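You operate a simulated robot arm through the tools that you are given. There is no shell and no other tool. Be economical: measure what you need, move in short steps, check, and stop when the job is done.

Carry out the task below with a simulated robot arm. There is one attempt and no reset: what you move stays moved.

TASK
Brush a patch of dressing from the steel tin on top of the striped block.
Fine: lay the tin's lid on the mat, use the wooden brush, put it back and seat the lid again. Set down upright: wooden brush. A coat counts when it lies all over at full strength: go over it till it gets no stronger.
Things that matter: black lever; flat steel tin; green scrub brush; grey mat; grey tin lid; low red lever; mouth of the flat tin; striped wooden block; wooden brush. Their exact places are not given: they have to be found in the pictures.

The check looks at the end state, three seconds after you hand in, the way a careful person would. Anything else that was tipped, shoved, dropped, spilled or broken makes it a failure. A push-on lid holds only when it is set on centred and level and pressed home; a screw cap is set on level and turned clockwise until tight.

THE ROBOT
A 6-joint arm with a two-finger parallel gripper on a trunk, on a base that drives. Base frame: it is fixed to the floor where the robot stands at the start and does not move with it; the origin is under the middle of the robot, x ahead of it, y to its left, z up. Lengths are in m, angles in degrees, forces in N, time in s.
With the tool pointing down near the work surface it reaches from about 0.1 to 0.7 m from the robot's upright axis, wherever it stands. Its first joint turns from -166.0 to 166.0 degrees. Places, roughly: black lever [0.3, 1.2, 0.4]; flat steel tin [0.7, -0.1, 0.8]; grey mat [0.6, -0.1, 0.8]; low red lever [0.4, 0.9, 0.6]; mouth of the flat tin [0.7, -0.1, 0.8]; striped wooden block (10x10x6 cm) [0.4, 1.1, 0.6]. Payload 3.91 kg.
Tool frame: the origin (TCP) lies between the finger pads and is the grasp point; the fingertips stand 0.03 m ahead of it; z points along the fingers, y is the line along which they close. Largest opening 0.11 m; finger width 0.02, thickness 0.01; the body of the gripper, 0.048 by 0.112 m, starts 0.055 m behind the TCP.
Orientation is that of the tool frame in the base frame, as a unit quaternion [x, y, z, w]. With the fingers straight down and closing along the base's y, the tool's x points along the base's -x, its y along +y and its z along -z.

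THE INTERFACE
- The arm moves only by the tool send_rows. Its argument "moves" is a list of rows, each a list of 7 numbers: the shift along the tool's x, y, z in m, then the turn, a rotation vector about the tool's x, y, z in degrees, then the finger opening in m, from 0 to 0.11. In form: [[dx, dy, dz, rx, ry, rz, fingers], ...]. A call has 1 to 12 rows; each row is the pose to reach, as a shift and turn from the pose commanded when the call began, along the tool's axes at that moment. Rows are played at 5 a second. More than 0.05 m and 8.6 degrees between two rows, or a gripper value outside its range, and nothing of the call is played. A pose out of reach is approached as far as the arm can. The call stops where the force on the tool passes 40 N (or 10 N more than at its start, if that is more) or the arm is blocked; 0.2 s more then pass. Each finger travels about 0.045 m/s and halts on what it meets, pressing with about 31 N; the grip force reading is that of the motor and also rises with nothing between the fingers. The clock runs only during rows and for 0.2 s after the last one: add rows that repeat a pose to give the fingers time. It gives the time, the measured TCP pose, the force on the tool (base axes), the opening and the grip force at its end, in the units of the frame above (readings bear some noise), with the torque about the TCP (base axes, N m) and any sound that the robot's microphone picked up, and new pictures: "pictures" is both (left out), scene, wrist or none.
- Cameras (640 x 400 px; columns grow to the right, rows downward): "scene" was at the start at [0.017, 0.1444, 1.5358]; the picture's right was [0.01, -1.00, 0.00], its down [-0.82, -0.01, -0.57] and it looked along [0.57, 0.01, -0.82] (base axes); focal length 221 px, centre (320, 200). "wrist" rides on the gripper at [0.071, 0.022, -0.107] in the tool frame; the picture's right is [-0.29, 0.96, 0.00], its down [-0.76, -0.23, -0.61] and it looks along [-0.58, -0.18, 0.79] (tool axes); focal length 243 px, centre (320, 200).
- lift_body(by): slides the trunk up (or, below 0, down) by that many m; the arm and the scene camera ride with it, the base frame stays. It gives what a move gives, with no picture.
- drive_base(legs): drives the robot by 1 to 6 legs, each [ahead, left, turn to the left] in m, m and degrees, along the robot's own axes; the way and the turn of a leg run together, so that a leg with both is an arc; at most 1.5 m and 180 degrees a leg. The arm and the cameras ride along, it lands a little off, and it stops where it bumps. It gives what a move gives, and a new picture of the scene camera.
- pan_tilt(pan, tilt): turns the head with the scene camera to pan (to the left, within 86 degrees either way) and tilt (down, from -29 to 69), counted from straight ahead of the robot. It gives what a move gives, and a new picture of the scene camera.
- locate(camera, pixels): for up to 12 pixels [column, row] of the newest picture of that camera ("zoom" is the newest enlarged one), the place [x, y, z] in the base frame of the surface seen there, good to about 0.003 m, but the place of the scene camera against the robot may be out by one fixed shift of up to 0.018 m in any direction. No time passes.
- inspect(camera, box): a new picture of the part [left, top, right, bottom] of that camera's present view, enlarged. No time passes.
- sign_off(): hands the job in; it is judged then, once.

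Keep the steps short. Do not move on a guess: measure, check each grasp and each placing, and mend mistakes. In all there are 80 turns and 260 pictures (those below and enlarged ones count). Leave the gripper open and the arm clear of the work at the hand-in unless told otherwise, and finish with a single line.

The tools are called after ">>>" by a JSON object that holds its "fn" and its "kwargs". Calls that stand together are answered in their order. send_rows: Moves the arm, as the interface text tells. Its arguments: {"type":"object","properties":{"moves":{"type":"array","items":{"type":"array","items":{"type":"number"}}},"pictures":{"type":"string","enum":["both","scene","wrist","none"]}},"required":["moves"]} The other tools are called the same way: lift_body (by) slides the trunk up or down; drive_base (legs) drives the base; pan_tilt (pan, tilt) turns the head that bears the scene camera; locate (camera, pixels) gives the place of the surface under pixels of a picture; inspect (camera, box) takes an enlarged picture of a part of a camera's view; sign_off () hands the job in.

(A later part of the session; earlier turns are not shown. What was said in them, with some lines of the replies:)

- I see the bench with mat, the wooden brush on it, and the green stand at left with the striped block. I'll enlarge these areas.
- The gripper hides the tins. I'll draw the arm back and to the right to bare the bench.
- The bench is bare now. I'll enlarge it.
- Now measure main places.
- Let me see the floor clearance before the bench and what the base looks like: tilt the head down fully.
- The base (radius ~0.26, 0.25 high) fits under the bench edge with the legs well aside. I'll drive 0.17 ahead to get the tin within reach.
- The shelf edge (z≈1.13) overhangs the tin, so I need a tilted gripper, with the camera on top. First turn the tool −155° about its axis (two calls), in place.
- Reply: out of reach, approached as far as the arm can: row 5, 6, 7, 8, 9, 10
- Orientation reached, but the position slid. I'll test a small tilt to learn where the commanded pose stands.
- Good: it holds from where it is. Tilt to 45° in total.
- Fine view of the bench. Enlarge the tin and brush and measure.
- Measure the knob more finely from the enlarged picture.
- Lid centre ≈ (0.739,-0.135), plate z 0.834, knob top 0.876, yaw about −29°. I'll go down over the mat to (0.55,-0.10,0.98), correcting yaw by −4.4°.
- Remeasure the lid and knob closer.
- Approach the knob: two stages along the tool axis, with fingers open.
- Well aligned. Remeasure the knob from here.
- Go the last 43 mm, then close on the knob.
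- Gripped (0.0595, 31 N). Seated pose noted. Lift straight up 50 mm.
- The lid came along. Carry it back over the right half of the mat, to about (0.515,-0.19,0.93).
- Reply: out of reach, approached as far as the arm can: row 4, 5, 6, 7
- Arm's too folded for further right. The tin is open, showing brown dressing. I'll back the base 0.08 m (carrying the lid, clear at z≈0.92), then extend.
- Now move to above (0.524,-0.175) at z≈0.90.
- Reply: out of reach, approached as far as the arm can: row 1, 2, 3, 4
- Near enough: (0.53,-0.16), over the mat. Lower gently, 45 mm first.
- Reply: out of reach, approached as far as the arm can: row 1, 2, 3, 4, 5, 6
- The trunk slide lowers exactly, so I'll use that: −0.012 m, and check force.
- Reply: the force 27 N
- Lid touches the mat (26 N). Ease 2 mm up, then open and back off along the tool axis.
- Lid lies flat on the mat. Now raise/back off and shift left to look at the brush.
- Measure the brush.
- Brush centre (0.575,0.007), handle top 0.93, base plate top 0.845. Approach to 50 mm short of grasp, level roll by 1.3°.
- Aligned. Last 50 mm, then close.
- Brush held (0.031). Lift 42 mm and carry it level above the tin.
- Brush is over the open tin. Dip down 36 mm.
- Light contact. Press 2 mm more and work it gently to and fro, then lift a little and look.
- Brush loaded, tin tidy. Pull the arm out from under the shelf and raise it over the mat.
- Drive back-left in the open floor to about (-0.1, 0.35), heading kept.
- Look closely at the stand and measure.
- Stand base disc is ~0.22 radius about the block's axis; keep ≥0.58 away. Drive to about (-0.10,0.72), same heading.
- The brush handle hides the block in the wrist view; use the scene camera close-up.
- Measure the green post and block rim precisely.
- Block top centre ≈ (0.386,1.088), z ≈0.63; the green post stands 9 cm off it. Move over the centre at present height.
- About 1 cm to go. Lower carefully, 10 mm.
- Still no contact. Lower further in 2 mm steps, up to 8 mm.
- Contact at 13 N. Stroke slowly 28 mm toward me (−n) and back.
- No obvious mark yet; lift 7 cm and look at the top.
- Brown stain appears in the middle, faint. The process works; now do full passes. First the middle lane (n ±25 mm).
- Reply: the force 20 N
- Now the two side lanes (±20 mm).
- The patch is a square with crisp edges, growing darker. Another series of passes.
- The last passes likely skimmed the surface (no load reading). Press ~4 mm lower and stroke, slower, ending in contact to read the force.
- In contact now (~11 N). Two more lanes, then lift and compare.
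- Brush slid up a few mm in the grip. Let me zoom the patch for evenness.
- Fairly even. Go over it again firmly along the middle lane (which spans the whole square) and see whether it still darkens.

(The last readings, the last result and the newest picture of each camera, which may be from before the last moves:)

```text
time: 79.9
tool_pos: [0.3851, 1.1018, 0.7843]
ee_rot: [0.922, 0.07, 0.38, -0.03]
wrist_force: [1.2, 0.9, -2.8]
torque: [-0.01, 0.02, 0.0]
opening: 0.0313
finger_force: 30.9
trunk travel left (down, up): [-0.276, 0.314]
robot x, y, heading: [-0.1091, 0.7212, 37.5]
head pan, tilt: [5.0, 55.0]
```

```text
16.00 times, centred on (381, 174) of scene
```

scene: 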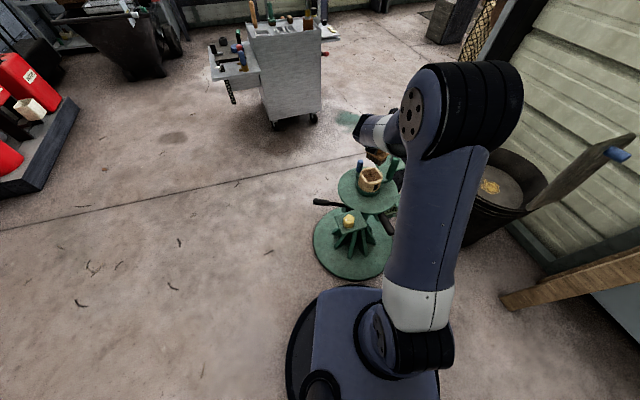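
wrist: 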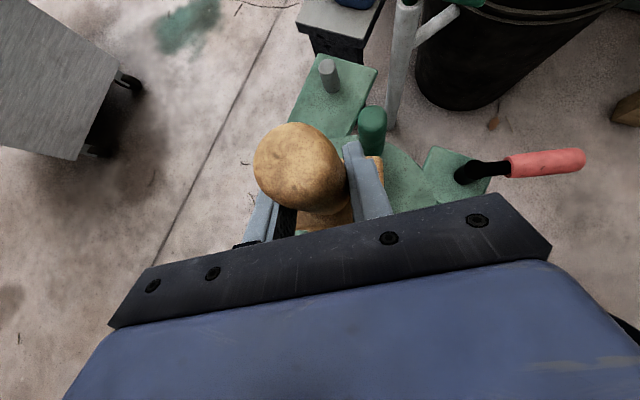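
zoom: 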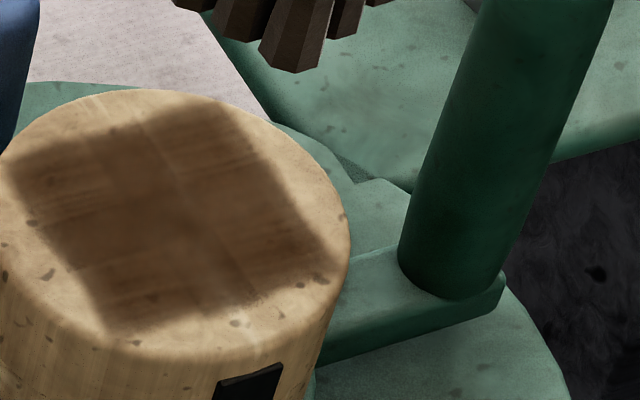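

No further change: saturated, and bristles still dark (loaded). I'll back off up and away, and view the patch from the wrist camera too.

>>> {"fn": "send_rows", "kwargs": {"moves": [[0.01, 0, -0.035, 0, 0, 0, 0.02], [0.01, 0, -0.07, 0, 0, 0, 0.02], [0.01, 0, -0.105, 0, 0, 0, 0.02], [0.01, 0, -0.14, 0, 0, 0, 0.02], [0.01, 0, -0.14, 0, 0, 0, 0.02]], "pictures": "both"}}

>>> {"fn": "inspect", "kwargs": {"camera": "wrist", "box": [250, 60, 410, 200]}}

>>> {"fn": "inspect", "kwargs": {"camera": "scene", "box": [345, 130, 405, 200]}}

```text
time: 81.1
tool_pos: [0.2947, 1.0874, 0.8872]
ee_rot: [0.922, 0.069, 0.38, -0.03]
wrist_force: [0.7, -0.2, -1.6]
torque: [0.01, 0.02, -0.03]
opening: 0.0313
finger_force: 31.3
trunk travel left (down, up): [-0.276, 0.314]
robot x, y, heading: [-0.1077, 0.7214, 37.3]
head pan, tilt: [5.0, 55.0]
```

scene: 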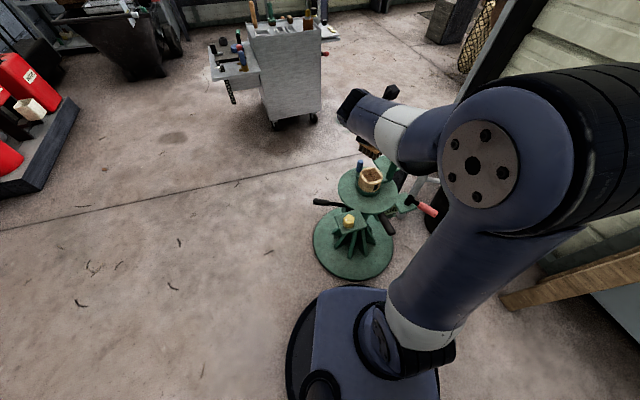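
wrist: 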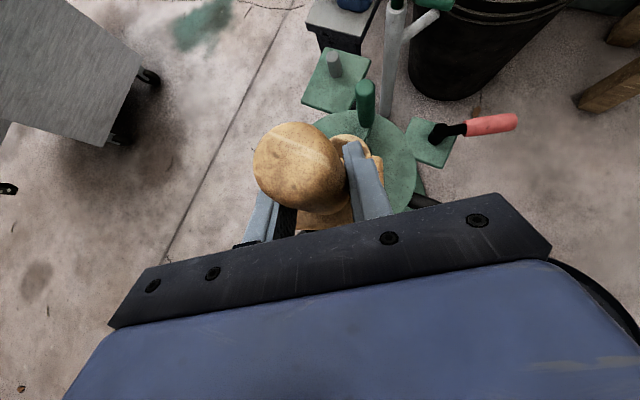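

```text
2.86 times, centred on (330, 130) of wrist
```

zoom: 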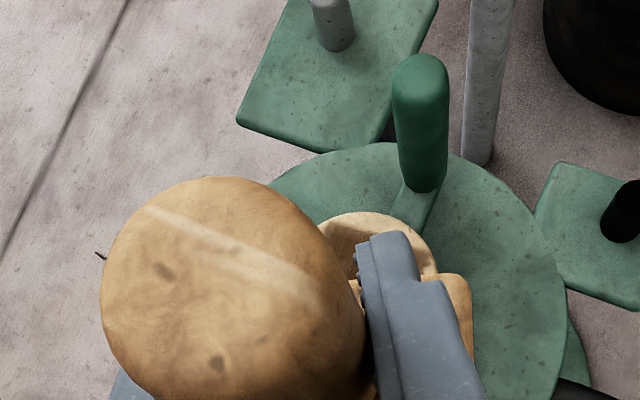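

```text
5.71 times, centred on (375, 165) of scene
```

zoom: 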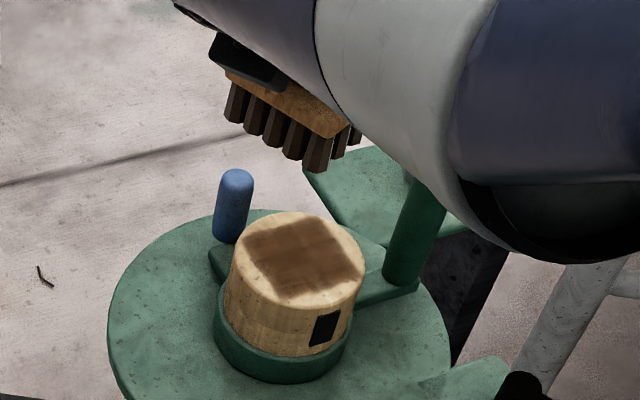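

The patch is even and filled to its crisp edges — equal despite uneven passes, so saturated. Raise the trunk 0.125 and drive back to the bench by the same way.

>>> {"fn": "lift_body", "kwargs": {"by": 0.125}}

>>> {"fn": "drive_base", "kwargs": {"legs": [[-0.2215, -0.294, 0], [0, 0, -37.4], [0.14, -0.2, 0], [0.03, -0.152, 0]]}}

>>> {"fn": "send_rows", "kwargs": {"moves": [[0, 0, 0, 0, 0, 0, 0.02]], "pictures": "wrist"}}

```text
time: 82.6
tool_pos: [0.295, 1.0871, 1.0136]
ee_rot: [0.922, 0.069, 0.38, -0.029]
wrist_force: [0.3, -0.9, -1.8]
torque: [0.01, 0.02, 0.03]
opening: 0.031
finger_force: 31.0
trunk travel left (down, up): [-0.401, 0.189]
robot x, y, heading: [-0.1056, 0.7174, 37.3]
head pan, tilt: [5.0, 55.0]
```

```text
time: 89.2
tool_pos: [0.6055, 0.042, 1.0126]
ee_rot: [0.894, -0.235, 0.369, 0.095]
wrist_force: [0.3, 0.0, -3.1]
torque: [-0.02, 0.01, -0.01]
opening: 0.0313
finger_force: 31.0
trunk travel left (down, up): [-0.401, 0.189]
robot x, y, heading: [0.0577, -0.0016, -0.6]
head pan, tilt: [5.0, 55.0]
```

scene: 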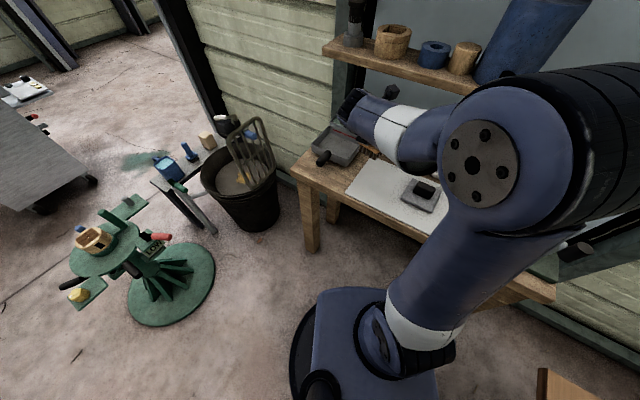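

```text
time: 89.5
tool_pos: [0.6059, 0.0415, 1.0122]
ee_rot: [0.894, -0.236, 0.369, 0.096]
wrist_force: [0.2, -0.1, -3.2]
torque: [0.01, 0.02, -0.04]
opening: 0.0311
finger_force: 31.2
trunk travel left (down, up): [-0.401, 0.189]
robot x, y, heading: [0.0624, -0.0011, -0.7]
head pan, tilt: [5.0, 55.0]
```

wrist: 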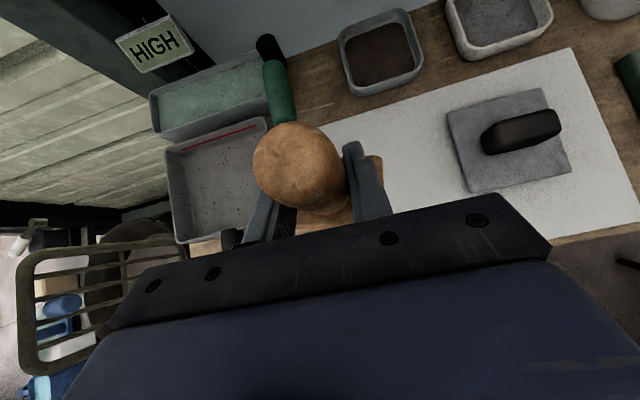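

Move over the brush's old spot (0.575,0.007) and down to just above the mat.

>>> {"fn": "send_rows", "kwargs": {"moves": [[-0.0033, 0.0227, -0.0033, 0, 0, 0, 0.02], [-0.0066, 0.0454, -0.0066, 0, 0, 0, 0.02], [-0.0318, 0.0454, 0.0186, 0, 0, 0, 0.02], [-0.057, 0.0454, 0.0439, 0, 0, 0, 0.02], [-0.0822, 0.0454, 0.0691, 0, 0, 0, 0.02], [-0.0822, 0.0454, 0.0691, 0, 0, 0, 0.02]], "pictures": "scene"}}

>>> {"fn": "inspect", "kwargs": {"camera": "scene", "box": [300, 110, 460, 220]}}

```text
time: 91.0
tool_pos: [0.5757, 0.0055, 0.9078]
ee_rot: [0.894, -0.235, 0.369, 0.095]
wrist_force: [0.2, -1.3, -2.6]
torque: [-0.03, -0.02, -0.03]
opening: 0.0312
finger_force: 30.6
trunk travel left (down, up): [-0.401, 0.189]
robot x, y, heading: [0.0591, -0.0032, -0.8]
head pan, tilt: [5.0, 55.0]
```

scene: 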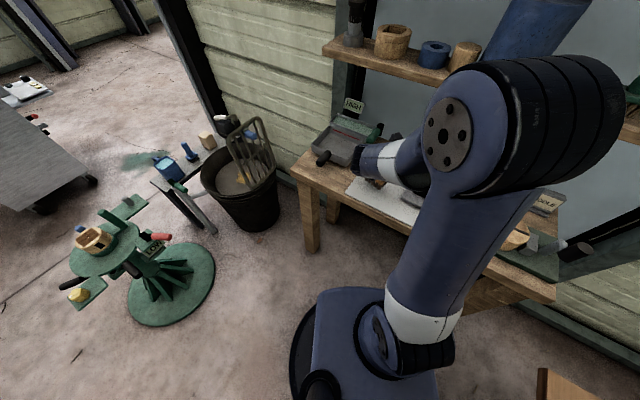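

```text
3.64 times, centred on (380, 165) of scene
```

zoom: 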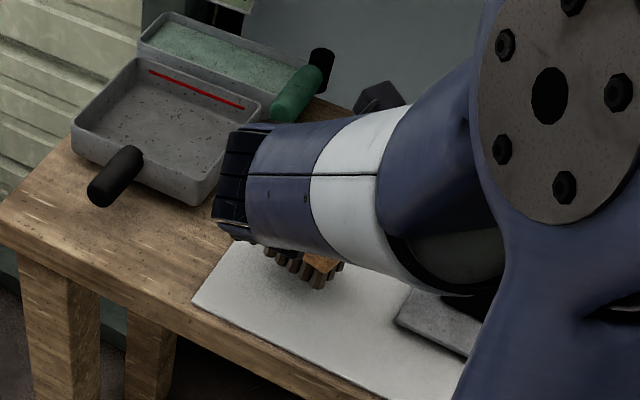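

Lower slowly until it stands on the mat.

>>> {"fn": "send_rows", "kwargs": {"moves": [[-0.0071, 0, 0.0071, 0, 0, 0, 0.02], [-0.0127, 0, 0.0127, 0, 0, 0, 0.02], [-0.0155, 0, 0.0155, 0, 0, 0, 0.02], [-0.0177, 0, 0.0177, 0, 0, 0, 0.02], [-0.0191, 0, 0.0191, 0, 0, 0, 0.02], [-0.0191, 0, 0.0191, 0, 0, 0, 0.02]], "pictures": "wrist"}}

>>> {"fn": "inspect", "kwargs": {"camera": "scene", "box": [340, 150, 420, 210]}}

```text
time: 92.3
tool_pos: [0.5748, 0.0073, 0.8794]
ee_rot: [0.893, -0.235, 0.37, 0.097]
wrist_force: [-0.2, 0.5, 2.5]
torque: [-0.14, 0.04, 0.02]
opening: 0.031
finger_force: 30.4
trunk travel left (down, up): [-0.401, 0.189]
robot x, y, heading: [0.0595, -0.0026, -0.4]
head pan, tilt: [5.0, 55.0]
```

wrist: 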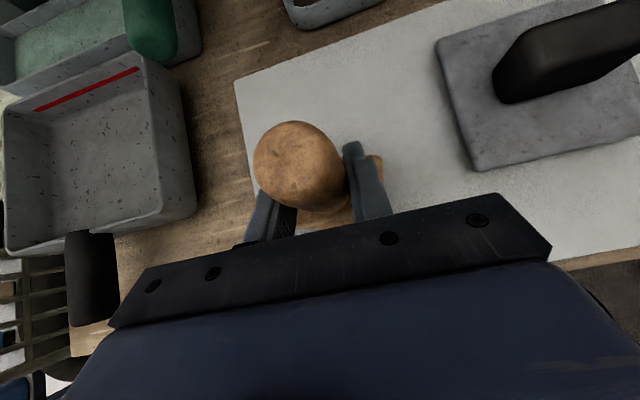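

```text
6.67 times, centred on (380, 180) of scene
```

zoom: 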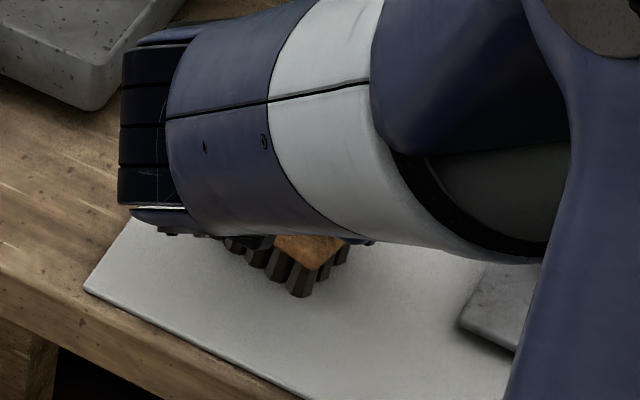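

It stands (contact +5 N). Open and draw back along the tool axis.

>>> {"fn": "send_rows", "kwargs": {"moves": [[0, 0, 0, 0, 0, 0, 0.04], [0, 0, 0, 0, 0, 0, 0.055], [0, 0, 0, 0, 0, 0, 0.07], [0, 0, 0, 0, 0, 0, 0.085], [0, 0, 0, 0, 0, 0, 0.085], [0, 0, -0.03, 0, 0, 0, 0.085], [0, 0, -0.065, 0, 0, 0, 0.085], [0, 0, -0.1, 0, 0, 0, 0.085], [0, 0, -0.13, 0, 0, 0, 0.085], [0, 0, -0.13, 0, 0, 0, 0.085]], "pictures": "both"}}

>>> {"fn": "locate", "kwargs": {"camera": "wrist", "pixels": [[320, 150], [300, 120]]}}

```text
time: 94.5
tool_pos: [0.4965, 0.0503, 0.9719]
ee_rot: [0.894, -0.236, 0.369, 0.095]
wrist_force: [-0.2, 0.5, -0.6]
torque: [0.0, 0.0, 0.02]
opening: 0.0852
finger_force: 0.0
trunk travel left (down, up): [-0.401, 0.189]
robot x, y, heading: [0.0605, -0.0016, -0.8]
head pan, tilt: [5.0, 55.0]
```

scene: 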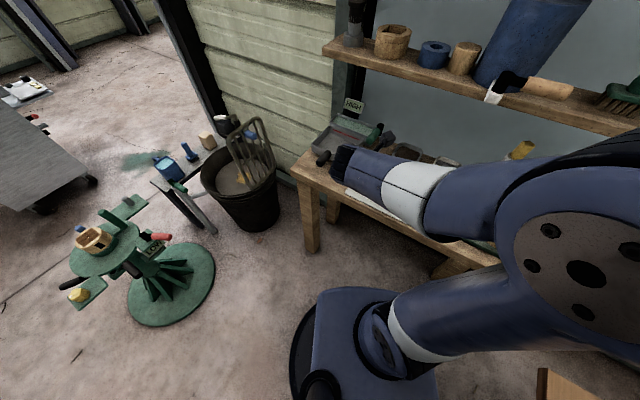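
wrist: 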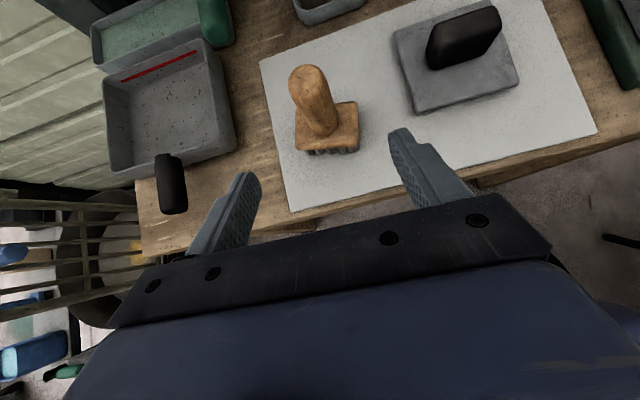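

```text
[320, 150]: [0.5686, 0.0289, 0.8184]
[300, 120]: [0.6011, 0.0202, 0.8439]
```

Brush stands upright. Now lift and slide right to face the lid.

>>> {"fn": "send_rows", "kwargs": {"moves": [[0.0195, 0.02, -0.018, 0, 0, 0, 0.11], [0.03, 0.06, -0.01, 0, 0, 0, 0.11], [0.0375, 0.1, -0.005, 0, 0, 0, 0.11], [0.0375, 0.13, -0.005, 0, 0, 0, 0.11], [0.0375, 0.155, -0.005, 0, 0, 0, 0.11], [0.0375, 0.155, -0.005, 0, 0, 0, 0.11]], "pictures": "wrist"}}

>>> {"fn": "inspect", "kwargs": {"camera": "wrist", "box": [240, 60, 440, 200]}}

```text
time: 96.0
tool_pos: [0.44, -0.0938, 0.9993]
ee_rot: [0.894, -0.236, 0.369, 0.096]
wrist_force: [-0.1, -0.5, 0.3]
torque: [-0.01, 0.01, -0.01]
opening: 0.11
finger_force: 0.1
trunk travel left (down, up): [-0.401, 0.189]
robot x, y, heading: [0.0636, 0.0012, -0.4]
head pan, tilt: [5.0, 55.0]
```

wrist: 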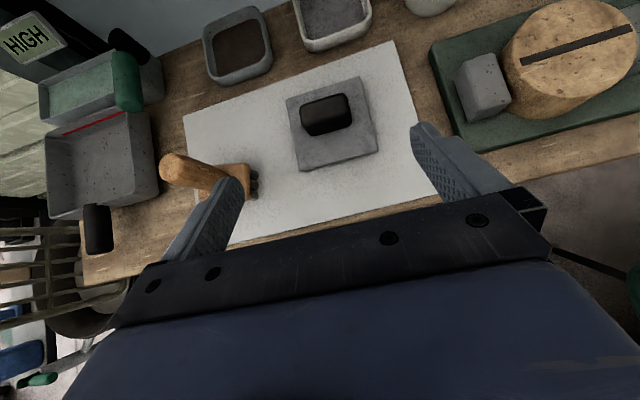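

```text
2.86 times, centred on (340, 130) of wrist
```

zoom: 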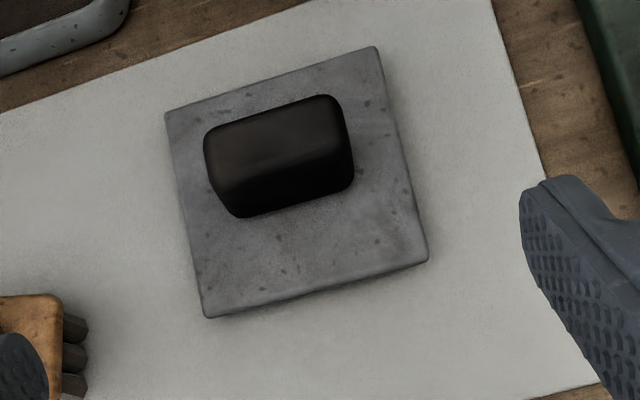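

>>> {"fn": "locate", "kwargs": {"camera": "zoom", "pixels": [[168, 114], [373, 51], [425, 257], [209, 313], [215, 140], [325, 102], [350, 165], [245, 205]]}}

>>> {"fn": "locate", "kwargs": {"camera": "wrist", "pixels": [[206, 28], [256, 10], [270, 66], [221, 80], [237, 45], [215, 180]]}}

```text
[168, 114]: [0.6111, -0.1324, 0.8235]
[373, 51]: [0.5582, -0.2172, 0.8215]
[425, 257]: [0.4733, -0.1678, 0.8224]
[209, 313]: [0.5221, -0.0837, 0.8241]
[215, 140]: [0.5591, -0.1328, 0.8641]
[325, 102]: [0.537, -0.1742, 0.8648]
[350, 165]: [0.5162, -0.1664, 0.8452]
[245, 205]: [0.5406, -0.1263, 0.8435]
```

```text
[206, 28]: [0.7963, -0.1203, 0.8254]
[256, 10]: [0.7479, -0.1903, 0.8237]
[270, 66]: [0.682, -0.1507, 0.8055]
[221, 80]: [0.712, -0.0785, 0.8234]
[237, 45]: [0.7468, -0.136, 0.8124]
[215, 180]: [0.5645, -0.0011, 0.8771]
```

Lid at (0.541,-0.150), yaw fits the tool. Approach and grip the knob at the pose it was released.

>>> {"fn": "send_rows", "kwargs": {"moves": [[-0.012, 0.001, 0.03, 0, 0, 0, 0.11], [-0.02, 0.0018, 0.07, 0, 0, 0, 0.11], [-0.024, 0.0018, 0.11, 0, 0, 0, 0.11], [-0.024, 0.0018, 0.15, 0, 0, 0, 0.11], [-0.024, 0.0018, 0.1821, 0, 0, 0, 0.11], [-0.024, 0.0018, 0.1821, 0, 0, 0, 0.11]], "pictures": "wrist"}}

```text
time: 97.3
tool_pos: [0.5374, -0.1494, 0.8538]
ee_rot: [0.894, -0.235, 0.369, 0.096]
wrist_force: [0.4, -0.1, -0.8]
torque: [0.01, 0.02, -0.01]
opening: 0.1098
finger_force: 0.0
trunk travel left (down, up): [-0.401, 0.189]
robot x, y, heading: [0.0618, -0.0005, -0.5]
head pan, tilt: [5.0, 55.0]
```

wrist: 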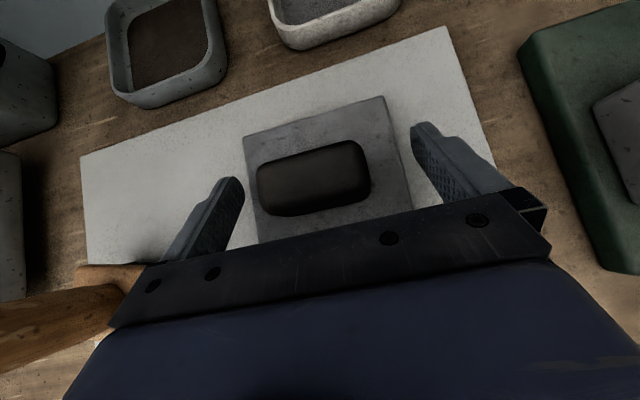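

Close, then lift 75 mm.

>>> {"fn": "send_rows", "kwargs": {"moves": [[0, 0, 0, 0, 0, 0, 0.08], [0, 0, 0, 0, 0, 0, 0.06], [0, 0, 0, 0, 0, 0, 0.03], [0, 0, 0, 0, 0, 0, 0.03], [0, 0, 0, 0, 0, 0, 0.03], [0, 0, 0, 0, 0, 0, 0.03], [0, 0, 0, 0, 0, 0, 0.03]], "pictures": "none"}}

>>> {"fn": "send_rows", "kwargs": {"moves": [[0.007, 0, -0.007, 0, 0, 0, 0.03], [0.018, 0, -0.018, 0, 0, 0, 0.03], [0.035, 0, -0.035, 0, 0, 0, 0.03], [0.047, 0, -0.047, 0, 0, 0, 0.03], [0.047, 0, -0.047, 0, 0, 0, 0.03]], "pictures": "both"}}

>>> {"fn": "locate", "kwargs": {"camera": "wrist", "pixels": [[252, 143], [387, 101], [390, 112], [260, 150]]}}

```text
time: 99.0
tool_pos: [0.5368, -0.1498, 0.8538]
ee_rot: [0.894, -0.235, 0.369, 0.096]
wrist_force: [-0.2, -0.2, -0.2]
torque: [-0.02, 0.0, -0.01]
opening: 0.0596
finger_force: 30.8
trunk travel left (down, up): [-0.401, 0.189]
robot x, y, heading: [0.0635, -0.0024, -0.5]
head pan, tilt: [5.0, 55.0]
```

```text
time: 100.2
tool_pos: [0.5345, -0.1505, 0.9214]
ee_rot: [0.894, -0.235, 0.369, 0.096]
wrist_force: [0.4, 0.1, -1.1]
torque: [0.0, 0.01, 0.0]
opening: 0.0596
finger_force: 31.2
trunk travel left (down, up): [-0.401, 0.189]
robot x, y, heading: [0.0543, -0.0021, -0.4]
head pan, tilt: [5.0, 55.0]
```

scene: 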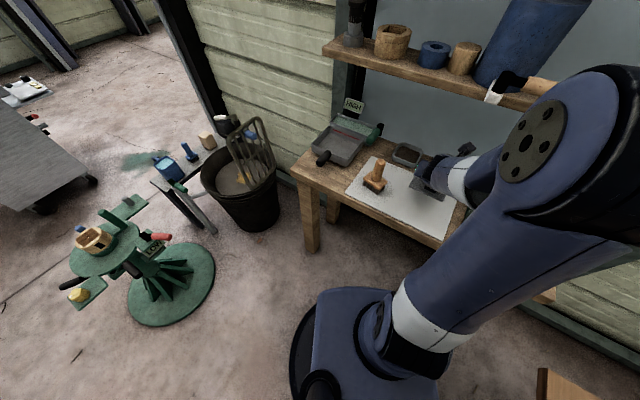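
wrist: 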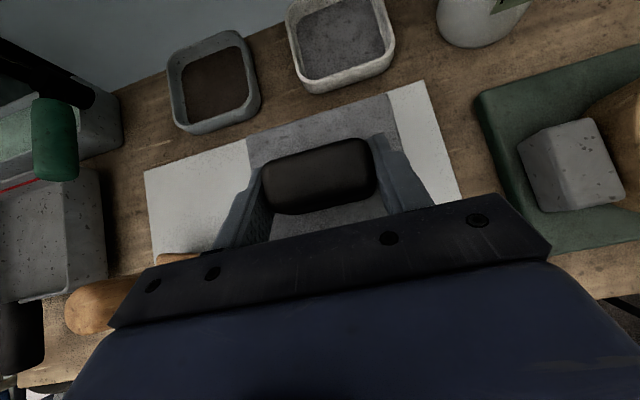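

```text
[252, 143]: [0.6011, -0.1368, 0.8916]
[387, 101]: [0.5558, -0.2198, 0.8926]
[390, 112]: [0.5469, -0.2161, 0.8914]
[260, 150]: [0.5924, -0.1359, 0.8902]
```

Lid held level (plate z 0.892). Measure the tin rim precisely from here.

>>> {"fn": "inspect", "kwargs": {"camera": "wrist", "box": [155, 20, 275, 140]}}

```text
3.33 times, centred on (215, 80) of wrist
```

zoom: 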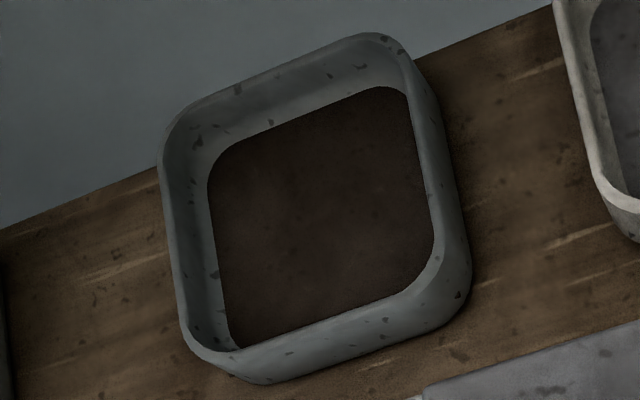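

>>> {"fn": "locate", "kwargs": {"camera": "zoom", "pixels": [[164, 220], [172, 260], [424, 150], [430, 190], [270, 74], [300, 63], [300, 328], [340, 314], [320, 324], [168, 240], [427, 172], [285, 68]]}}

```text
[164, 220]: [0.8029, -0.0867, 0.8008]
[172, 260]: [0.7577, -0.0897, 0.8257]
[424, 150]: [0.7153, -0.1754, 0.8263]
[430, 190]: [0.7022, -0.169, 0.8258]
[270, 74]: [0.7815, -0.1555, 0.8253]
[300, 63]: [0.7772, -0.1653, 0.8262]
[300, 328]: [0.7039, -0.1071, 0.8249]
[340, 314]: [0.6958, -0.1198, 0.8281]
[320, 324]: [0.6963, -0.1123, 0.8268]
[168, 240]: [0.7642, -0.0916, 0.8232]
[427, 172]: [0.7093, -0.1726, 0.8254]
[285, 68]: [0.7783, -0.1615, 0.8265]
```

Tin unmoved (centre matches the original lid centre). Carry the lid in, first forward then left, to hover at the old seat XY (0.736,-0.1315), z≈0.911, yaw +0.55°.

>>> {"fn": "send_rows", "kwargs": {"moves": [[0.0235, 0, 0.0235, 0, 0, 0, 0.03], [0.047, 0, 0.047, 0, 0, 0, 0.03], [0.0705, -0.01, 0.0705, 0, 0, 0, 0.03], [0.094, -0.035, 0.094, 0, 0, 0, 0.03], [0.1175, -0.065, 0.1175, 0, 0, 0, 0.03], [0.1175, -0.095, 0.1175, 0.39, 0, -0.39, 0.03], [0.1105, -0.1157, 0.1245, 0.39, 0, -0.39, 0.03], [0.1105, -0.1157, 0.1245, 0.39, 0, -0.39, 0.03], [0.1105, -0.1157, 0.1245, 0.39, 0, -0.39, 0.03]], "pictures": "wrist"}}

>>> {"fn": "send_rows", "kwargs": {"moves": [[0, 0, 0, 0, 0, 0, 0.03]], "pictures": "none"}}

>>> {"fn": "send_rows", "kwargs": {"moves": [[0, 0, 0, 0, 0, 0, 0.03]], "pictures": "none"}}

>>> {"fn": "inspect", "kwargs": {"camera": "scene", "box": [360, 120, 460, 200]}}

```text
time: 102.2
tool_pos: [0.7363, -0.1298, 0.9114]
ee_rot: [0.895, -0.231, 0.369, 0.094]
wrist_force: [0.6, -0.2, -0.8]
torque: [-0.04, 0.02, 0.0]
opening: 0.0596
finger_force: 30.7
trunk travel left (down, up): [-0.401, 0.189]
robot x, y, heading: [0.0626, -0.0042, -0.6]
head pan, tilt: [5.0, 55.0]
```

wrist: 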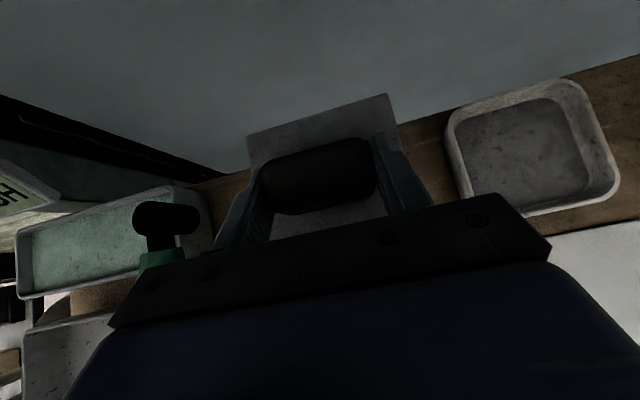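

```text
time: 102.5
tool_pos: [0.7362, -0.13, 0.9111]
ee_rot: [0.895, -0.23, 0.37, 0.093]
wrist_force: [-0.1, -0.2, -0.1]
torque: [-0.03, 0.03, -0.02]
opening: 0.0594
finger_force: 31.9
trunk travel left (down, up): [-0.401, 0.189]
robot x, y, heading: [0.0621, 0.0027, -0.7]
head pan, tilt: [5.0, 55.0]
```

```text
time: 103.0
tool_pos: [0.7359, -0.1314, 0.9105]
ee_rot: [0.895, -0.231, 0.369, 0.094]
wrist_force: [-0.2, -0.6, -0.9]
torque: [0.01, 0.05, 0.01]
opening: 0.0597
finger_force: 31.0
trunk travel left (down, up): [-0.401, 0.189]
robot x, y, heading: [0.0626, -0.0044, -0.6]
head pan, tilt: [5.0, 55.0]
```

```text
5.00 times, centred on (410, 160) of scene
```

zoom: 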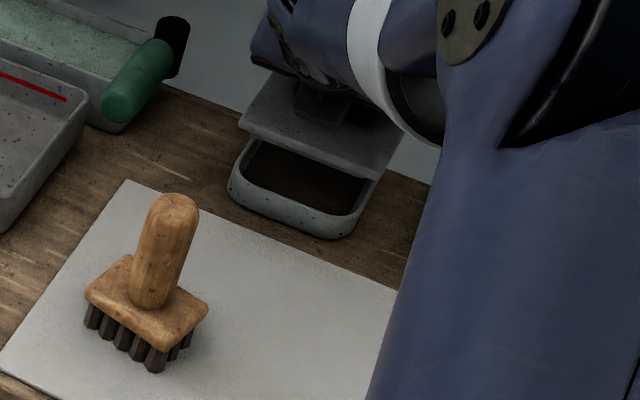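

Within 1 mm and level. Lower 40 mm, then feel.

>>> {"fn": "send_rows", "kwargs": {"moves": [[-0.0106, 0, 0.0106, 0, 0, 0, 0.03], [-0.0198, 0, 0.0198, 0, 0, 0, 0.03], [-0.0247, 0, 0.0247, 0, 0, 0, 0.03], [-0.0283, 0, 0.0283, 0, 0, 0, 0.03], [-0.0304, 0, 0.0304, 0, 0, 0, 0.03], [-0.0325, 0, 0.0325, 0, 0, 0, 0.03], [-0.0325, 0, 0.0325, 0, 0, 0, 0.03]], "pictures": "wrist"}}

>>> {"fn": "inspect", "kwargs": {"camera": "scene", "box": [360, 120, 460, 200]}}

```text
time: 104.5
tool_pos: [0.7361, -0.1308, 0.8694]
ee_rot: [0.894, -0.231, 0.373, 0.094]
wrist_force: [-4.6, 2.3, 26.1]
torque: [-0.9, -0.87, -0.01]
opening: 0.0595
finger_force: 31.3
trunk travel left (down, up): [-0.401, 0.189]
robot x, y, heading: [0.0608, 0.0013, -0.8]
head pan, tilt: [5.0, 55.0]
```

wrist: 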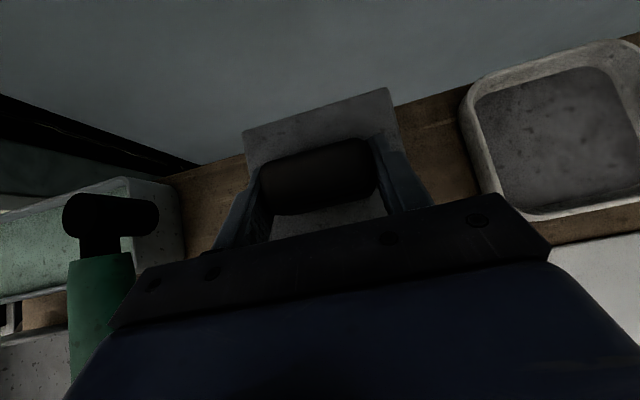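

```text
5.00 times, centred on (410, 160) of scene
```

zoom: 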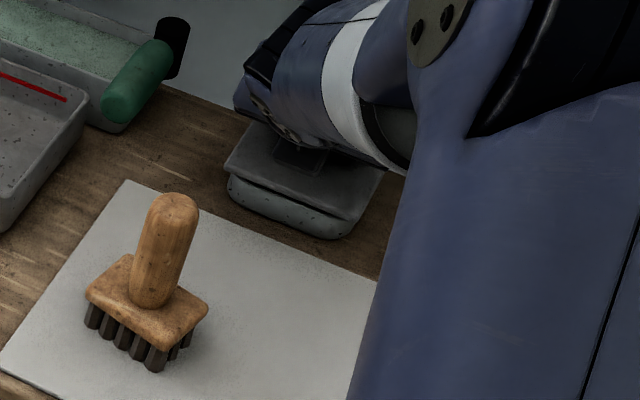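

26 N at 0.8694, seated was 0.8647. Press on by small steps.

>>> {"fn": "send_rows", "kwargs": {"moves": [[-0.0007, 0, 0.0007, 0, 0, 0, 0.03], [-0.0014, 0, 0.0014, 0, 0, 0, 0.03], [-0.0021, 0, 0.0021, 0, 0, 0, 0.03], [-0.0028, 0, 0.0028, 0, 0, 0, 0.03], [-0.0035, 0, 0.0035, 0, 0, 0, 0.03]], "pictures": "wrist"}}

>>> {"fn": "locate", "kwargs": {"camera": "wrist", "pixels": [[250, 140], [385, 95], [300, 122], [395, 120], [340, 225], [252, 150]]}}

```text
time: 105.6
tool_pos: [0.7381, -0.1317, 0.8684]
ee_rot: [0.893, -0.23, 0.376, 0.093]
wrist_force: [1.0, -2.6, 13.2]
torque: [-0.87, -0.39, 0.01]
opening: 0.0594
finger_force: 31.4
trunk travel left (down, up): [-0.401, 0.189]
robot x, y, heading: [0.0612, 0.0006, -0.5]
head pan, tilt: [5.0, 55.0]
stopped in row 5: the force on the tool passed its limit at 41 N (the readings are from after the stop); the commanded pose is now the measured one
```

wrist: 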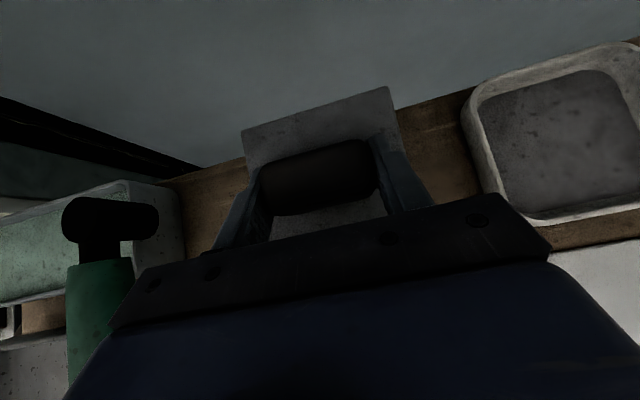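

```text
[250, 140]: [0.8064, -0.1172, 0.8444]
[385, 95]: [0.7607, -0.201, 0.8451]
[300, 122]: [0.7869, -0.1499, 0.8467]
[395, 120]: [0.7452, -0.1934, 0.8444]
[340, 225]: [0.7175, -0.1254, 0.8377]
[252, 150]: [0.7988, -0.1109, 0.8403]
```

The lid is within 1 mm of its seat but rotated in the grip (far edge ~7 mm high). I'll release it so it settles on the rim, back off, and look.

>>> {"fn": "send_rows", "kwargs": {"moves": [[0, 0, 0, 0, 0, 0, 0.065], [0, 0, 0, 0, 0, 0, 0.08], [0, 0, 0, 0, 0, 0, 0.1], [0, 0, 0, 0, 0, 0, 0.1], [0, 0, -0.03, 0, 0, 0, 0.1], [0, 0, -0.06, 0, 0, 0, 0.1], [0, 0, -0.06, 0, 0, 0, 0.1]], "pictures": "wrist"}}

>>> {"fn": "inspect", "kwargs": {"camera": "wrist", "box": [220, 60, 440, 260]}}

>>> {"fn": "inspect", "kwargs": {"camera": "scene", "box": [390, 130, 450, 180]}}

```text
time: 107.2
tool_pos: [0.6998, -0.1109, 0.9073]
ee_rot: [0.894, -0.232, 0.372, 0.094]
wrist_force: [-0.6, 0.4, -0.7]
torque: [0.02, -0.02, -0.01]
opening: 0.1
finger_force: 0.0
trunk travel left (down, up): [-0.401, 0.189]
robot x, y, heading: [0.0606, 0.001, -0.5]
head pan, tilt: [5.0, 55.0]
```

wrist: 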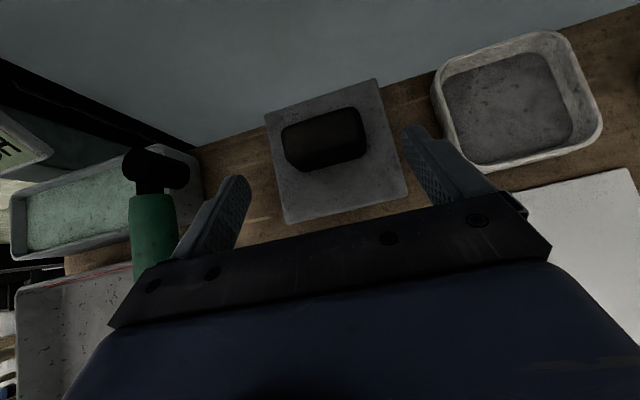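

```text
2.00 times, centred on (330, 160) of wrist
```

zoom: 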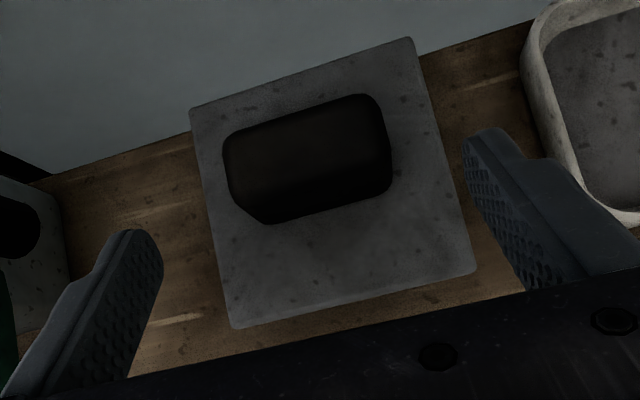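

```text
8.00 times, centred on (420, 155) of scene
```

zoom: 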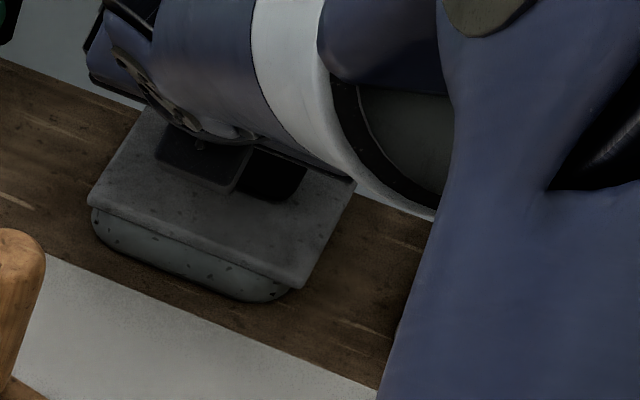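

Measure the settled lid: corners and knob top.

>>> {"fn": "locate", "kwargs": {"camera": "wrist", "pixels": [[268, 116], [374, 82], [405, 193], [288, 219], [320, 125], [290, 130], [350, 115], [330, 190]]}}

```text
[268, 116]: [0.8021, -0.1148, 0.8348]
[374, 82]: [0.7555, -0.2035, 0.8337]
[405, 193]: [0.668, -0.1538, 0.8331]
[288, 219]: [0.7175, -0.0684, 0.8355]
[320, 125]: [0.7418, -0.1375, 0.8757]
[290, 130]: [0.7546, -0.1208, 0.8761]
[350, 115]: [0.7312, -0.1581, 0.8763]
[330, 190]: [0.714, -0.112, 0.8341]
```

All corners and the knob stand at exactly the original seated heights (0.834 / 0.876). To be sure it's home, press on the knob top with closed fingers.

>>> {"fn": "send_rows", "kwargs": {"moves": [[0.0106, 0, -0.0106, 0, 0, 0, 0.06], [0.0106, 0, -0.0106, 0, 0, 0, 0.02], [0.0106, 0, -0.0106, 0, 0, 0, 0], [0.0106, 0, -0.0106, 0, 0, 0, 0], [0.0106, 0, -0.0106, 0, 0, 0, 0], [0.0106, 0, -0.0106, 0, 0, 0, 0], [0.0332, 0.0018, 0.012, 0, 0, 0, 0], [0.0332, 0.0018, 0.012, 0, 0, 0, 0]], "pictures": "wrist"}}

>>> {"fn": "send_rows", "kwargs": {"moves": [[-0.0085, 0, 0.0085, 0, 0, 0, 0], [-0.0113, 0, 0.0113, 0, 0, 0, 0], [-0.0127, 0, 0.0127, 0, 0, 0, 0], [-0.0141, 0, 0.0141, 0, 0, 0, 0], [-0.0155, 0, 0.0155, 0, 0, 0, 0], [-0.0169, 0, 0.0169, 0, 0, 0, 0], [-0.0184, 0, 0.0184, 0, 0, 0, 0], [-0.0205, 0, 0.0205, 0, 0, 0, 0], [-0.0226, 0, 0.0226, 0, 0, 0, 0]], "pictures": "wrist"}}

```text
time: 109.0
tool_pos: [0.729, -0.1306, 0.9236]
ee_rot: [0.894, -0.23, 0.373, 0.093]
wrist_force: [0.0, -0.2, -0.9]
torque: [-0.02, 0.0, -0.01]
opening: 0.0
finger_force: 31.3
trunk travel left (down, up): [-0.401, 0.189]
robot x, y, heading: [0.0623, 0.0002, -0.6]
head pan, tilt: [5.0, 55.0]
```

wrist: 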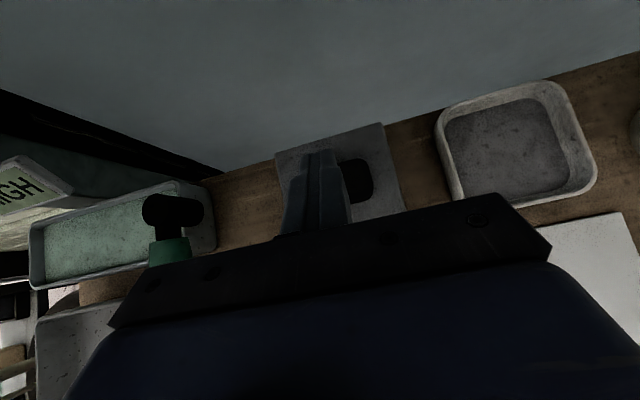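

```text
time: 110.7
tool_pos: [0.7317, -0.1271, 0.9037]
ee_rot: [0.89, -0.23, 0.382, 0.092]
wrist_force: [3.4, -1.3, 13.0]
torque: [-0.07, -0.27, -0.15]
opening: 0.0002
finger_force: 31.7
trunk travel left (down, up): [-0.401, 0.189]
robot x, y, heading: [0.0606, 0.0015, -0.8]
head pan, tilt: [5.0, 55.0]
stopped in row 8: the force on the tool passed its limit at 43 N (the readings are from after the stop); the commanded pose is now the measured one
```

wrist: 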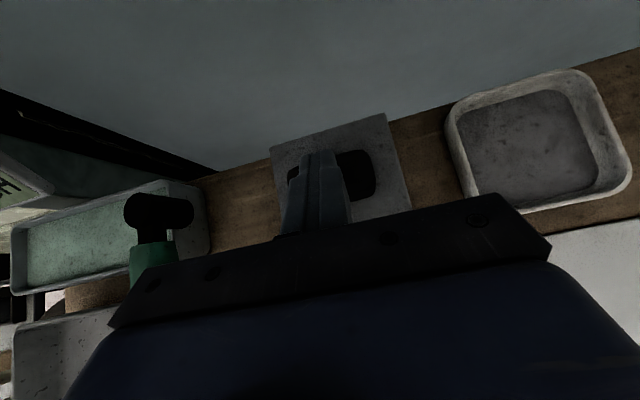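

Pressed with 43 N. Lift off and draw back out over the mat, opening the gripper, then check the lid and all.

>>> {"fn": "send_rows", "kwargs": {"moves": [[0.0106, 0, -0.0106, 0, 0, 0, 0], [0.0106, 0, -0.0306, 0, 0, 0, 0.02], [-0.01, 0, -0.0612, 0, 0, 0, 0.05], [-0.035, 0, -0.09, 0, 0, 0, 0.08], [-0.05, 0, -0.13, 0, 0, 0, 0.1], [-0.05, 0, -0.17, 0, 0, 0, 0.1], [-0.05, 0, -0.17, 0, 0, 0, 0.1]], "pictures": "both"}}

>>> {"fn": "inspect", "kwargs": {"camera": "wrist", "box": [220, 20, 420, 160]}}

```text
time: 112.3
tool_pos: [0.5917, -0.0541, 0.9837]
ee_rot: [0.892, -0.231, 0.377, 0.093]
wrist_force: [0.2, -0.1, -0.6]
torque: [0.04, 0.01, -0.02]
opening: 0.0998
finger_force: 0.1
trunk travel left (down, up): [-0.401, 0.189]
robot x, y, heading: [0.0617, -0.0, -0.5]
head pan, tilt: [5.0, 55.0]
```

scene: 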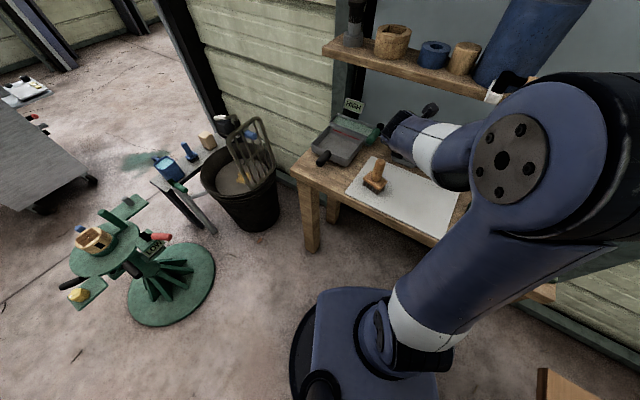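
wrist: 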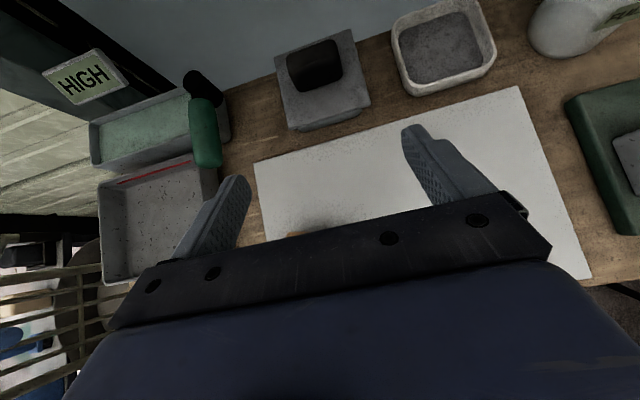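

```text
2.86 times, centred on (320, 90) of wrist
```

zoom: 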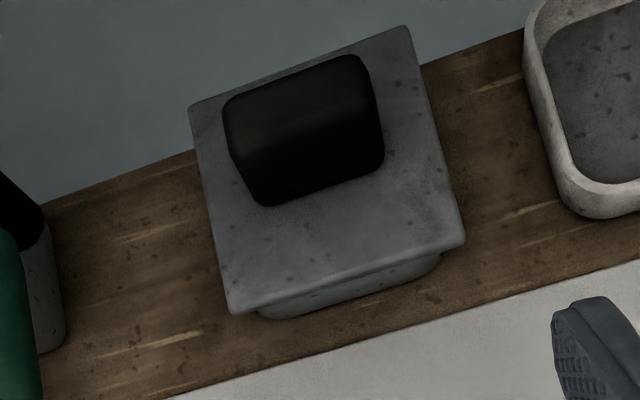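

Measure the lid once more and take the arm up and back, clear of the brush.

>>> {"fn": "locate", "kwargs": {"camera": "zoom", "pixels": [[193, 112], [403, 32], [460, 240], [238, 305], [300, 90]]}}

>>> {"fn": "send_rows", "kwargs": {"moves": [[0.02, 0, -0.02, 0, 0, 0, 0.1], [0.045, 0, -0.045, 0, 0, 0, 0.1], [0.045, 0, -0.075, 0, 0, 0, 0.1], [0.03, 0, -0.1, 0, 0, 0, 0.1], [0.01, 0, -0.12, 0, 0, 0, 0.1], [0.01, 0, -0.12, 0, 0, 0, 0.1]], "pictures": "both"}}

>>> {"fn": "inspect", "kwargs": {"camera": "scene", "box": [60, 190, 220, 330]}}

```text
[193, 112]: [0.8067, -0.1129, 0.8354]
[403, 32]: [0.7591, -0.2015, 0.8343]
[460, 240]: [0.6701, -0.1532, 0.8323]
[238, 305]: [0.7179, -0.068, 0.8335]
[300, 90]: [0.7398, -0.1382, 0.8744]
```

```text
time: 113.7
tool_pos: [0.5232, -0.0167, 1.0739]
ee_rot: [0.892, -0.23, 0.378, 0.092]
wrist_force: [-0.6, -0.2, 0.3]
torque: [-0.01, 0.0, 0.03]
opening: 0.0999
finger_force: 0.1
trunk travel left (down, up): [-0.401, 0.189]
robot x, y, heading: [0.0565, -0.0033, -0.3]
head pan, tilt: [5.0, 55.0]
```

scene: 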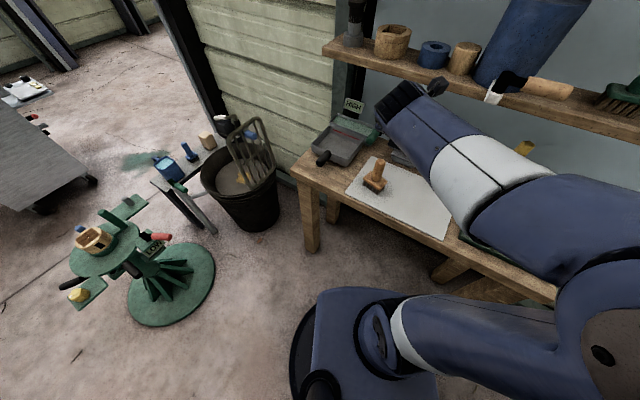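
wrist: 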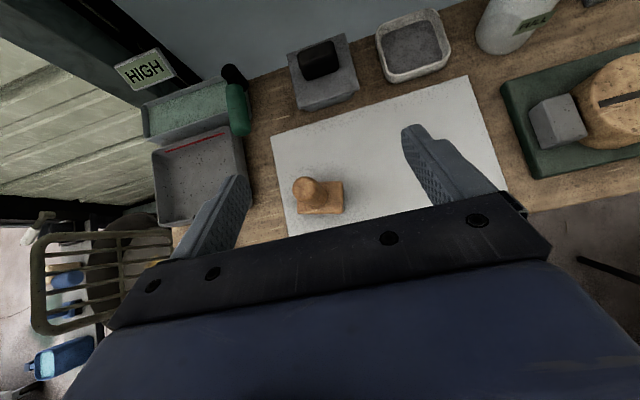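

```text
2.86 times, centred on (140, 260) of scene
```

zoom: 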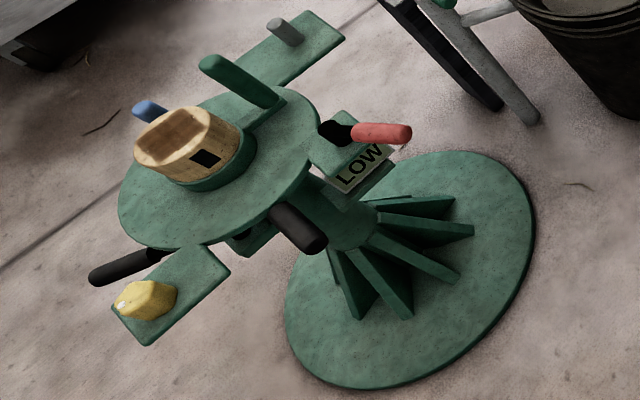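

The lid is level and at its original height, the brush stands upright on the mat, the patch is coated, and the arm is clear with the gripper open. Handing in.

>>> {"fn": "sign_off", "kwargs": {}}

```text
The job is handed in.
```

I brushed an even patch of dressing onto the striped block, going over it until it got no darker, then stood the wooden brush upright on the mat and pressed the tin's lid back on level at its original height.
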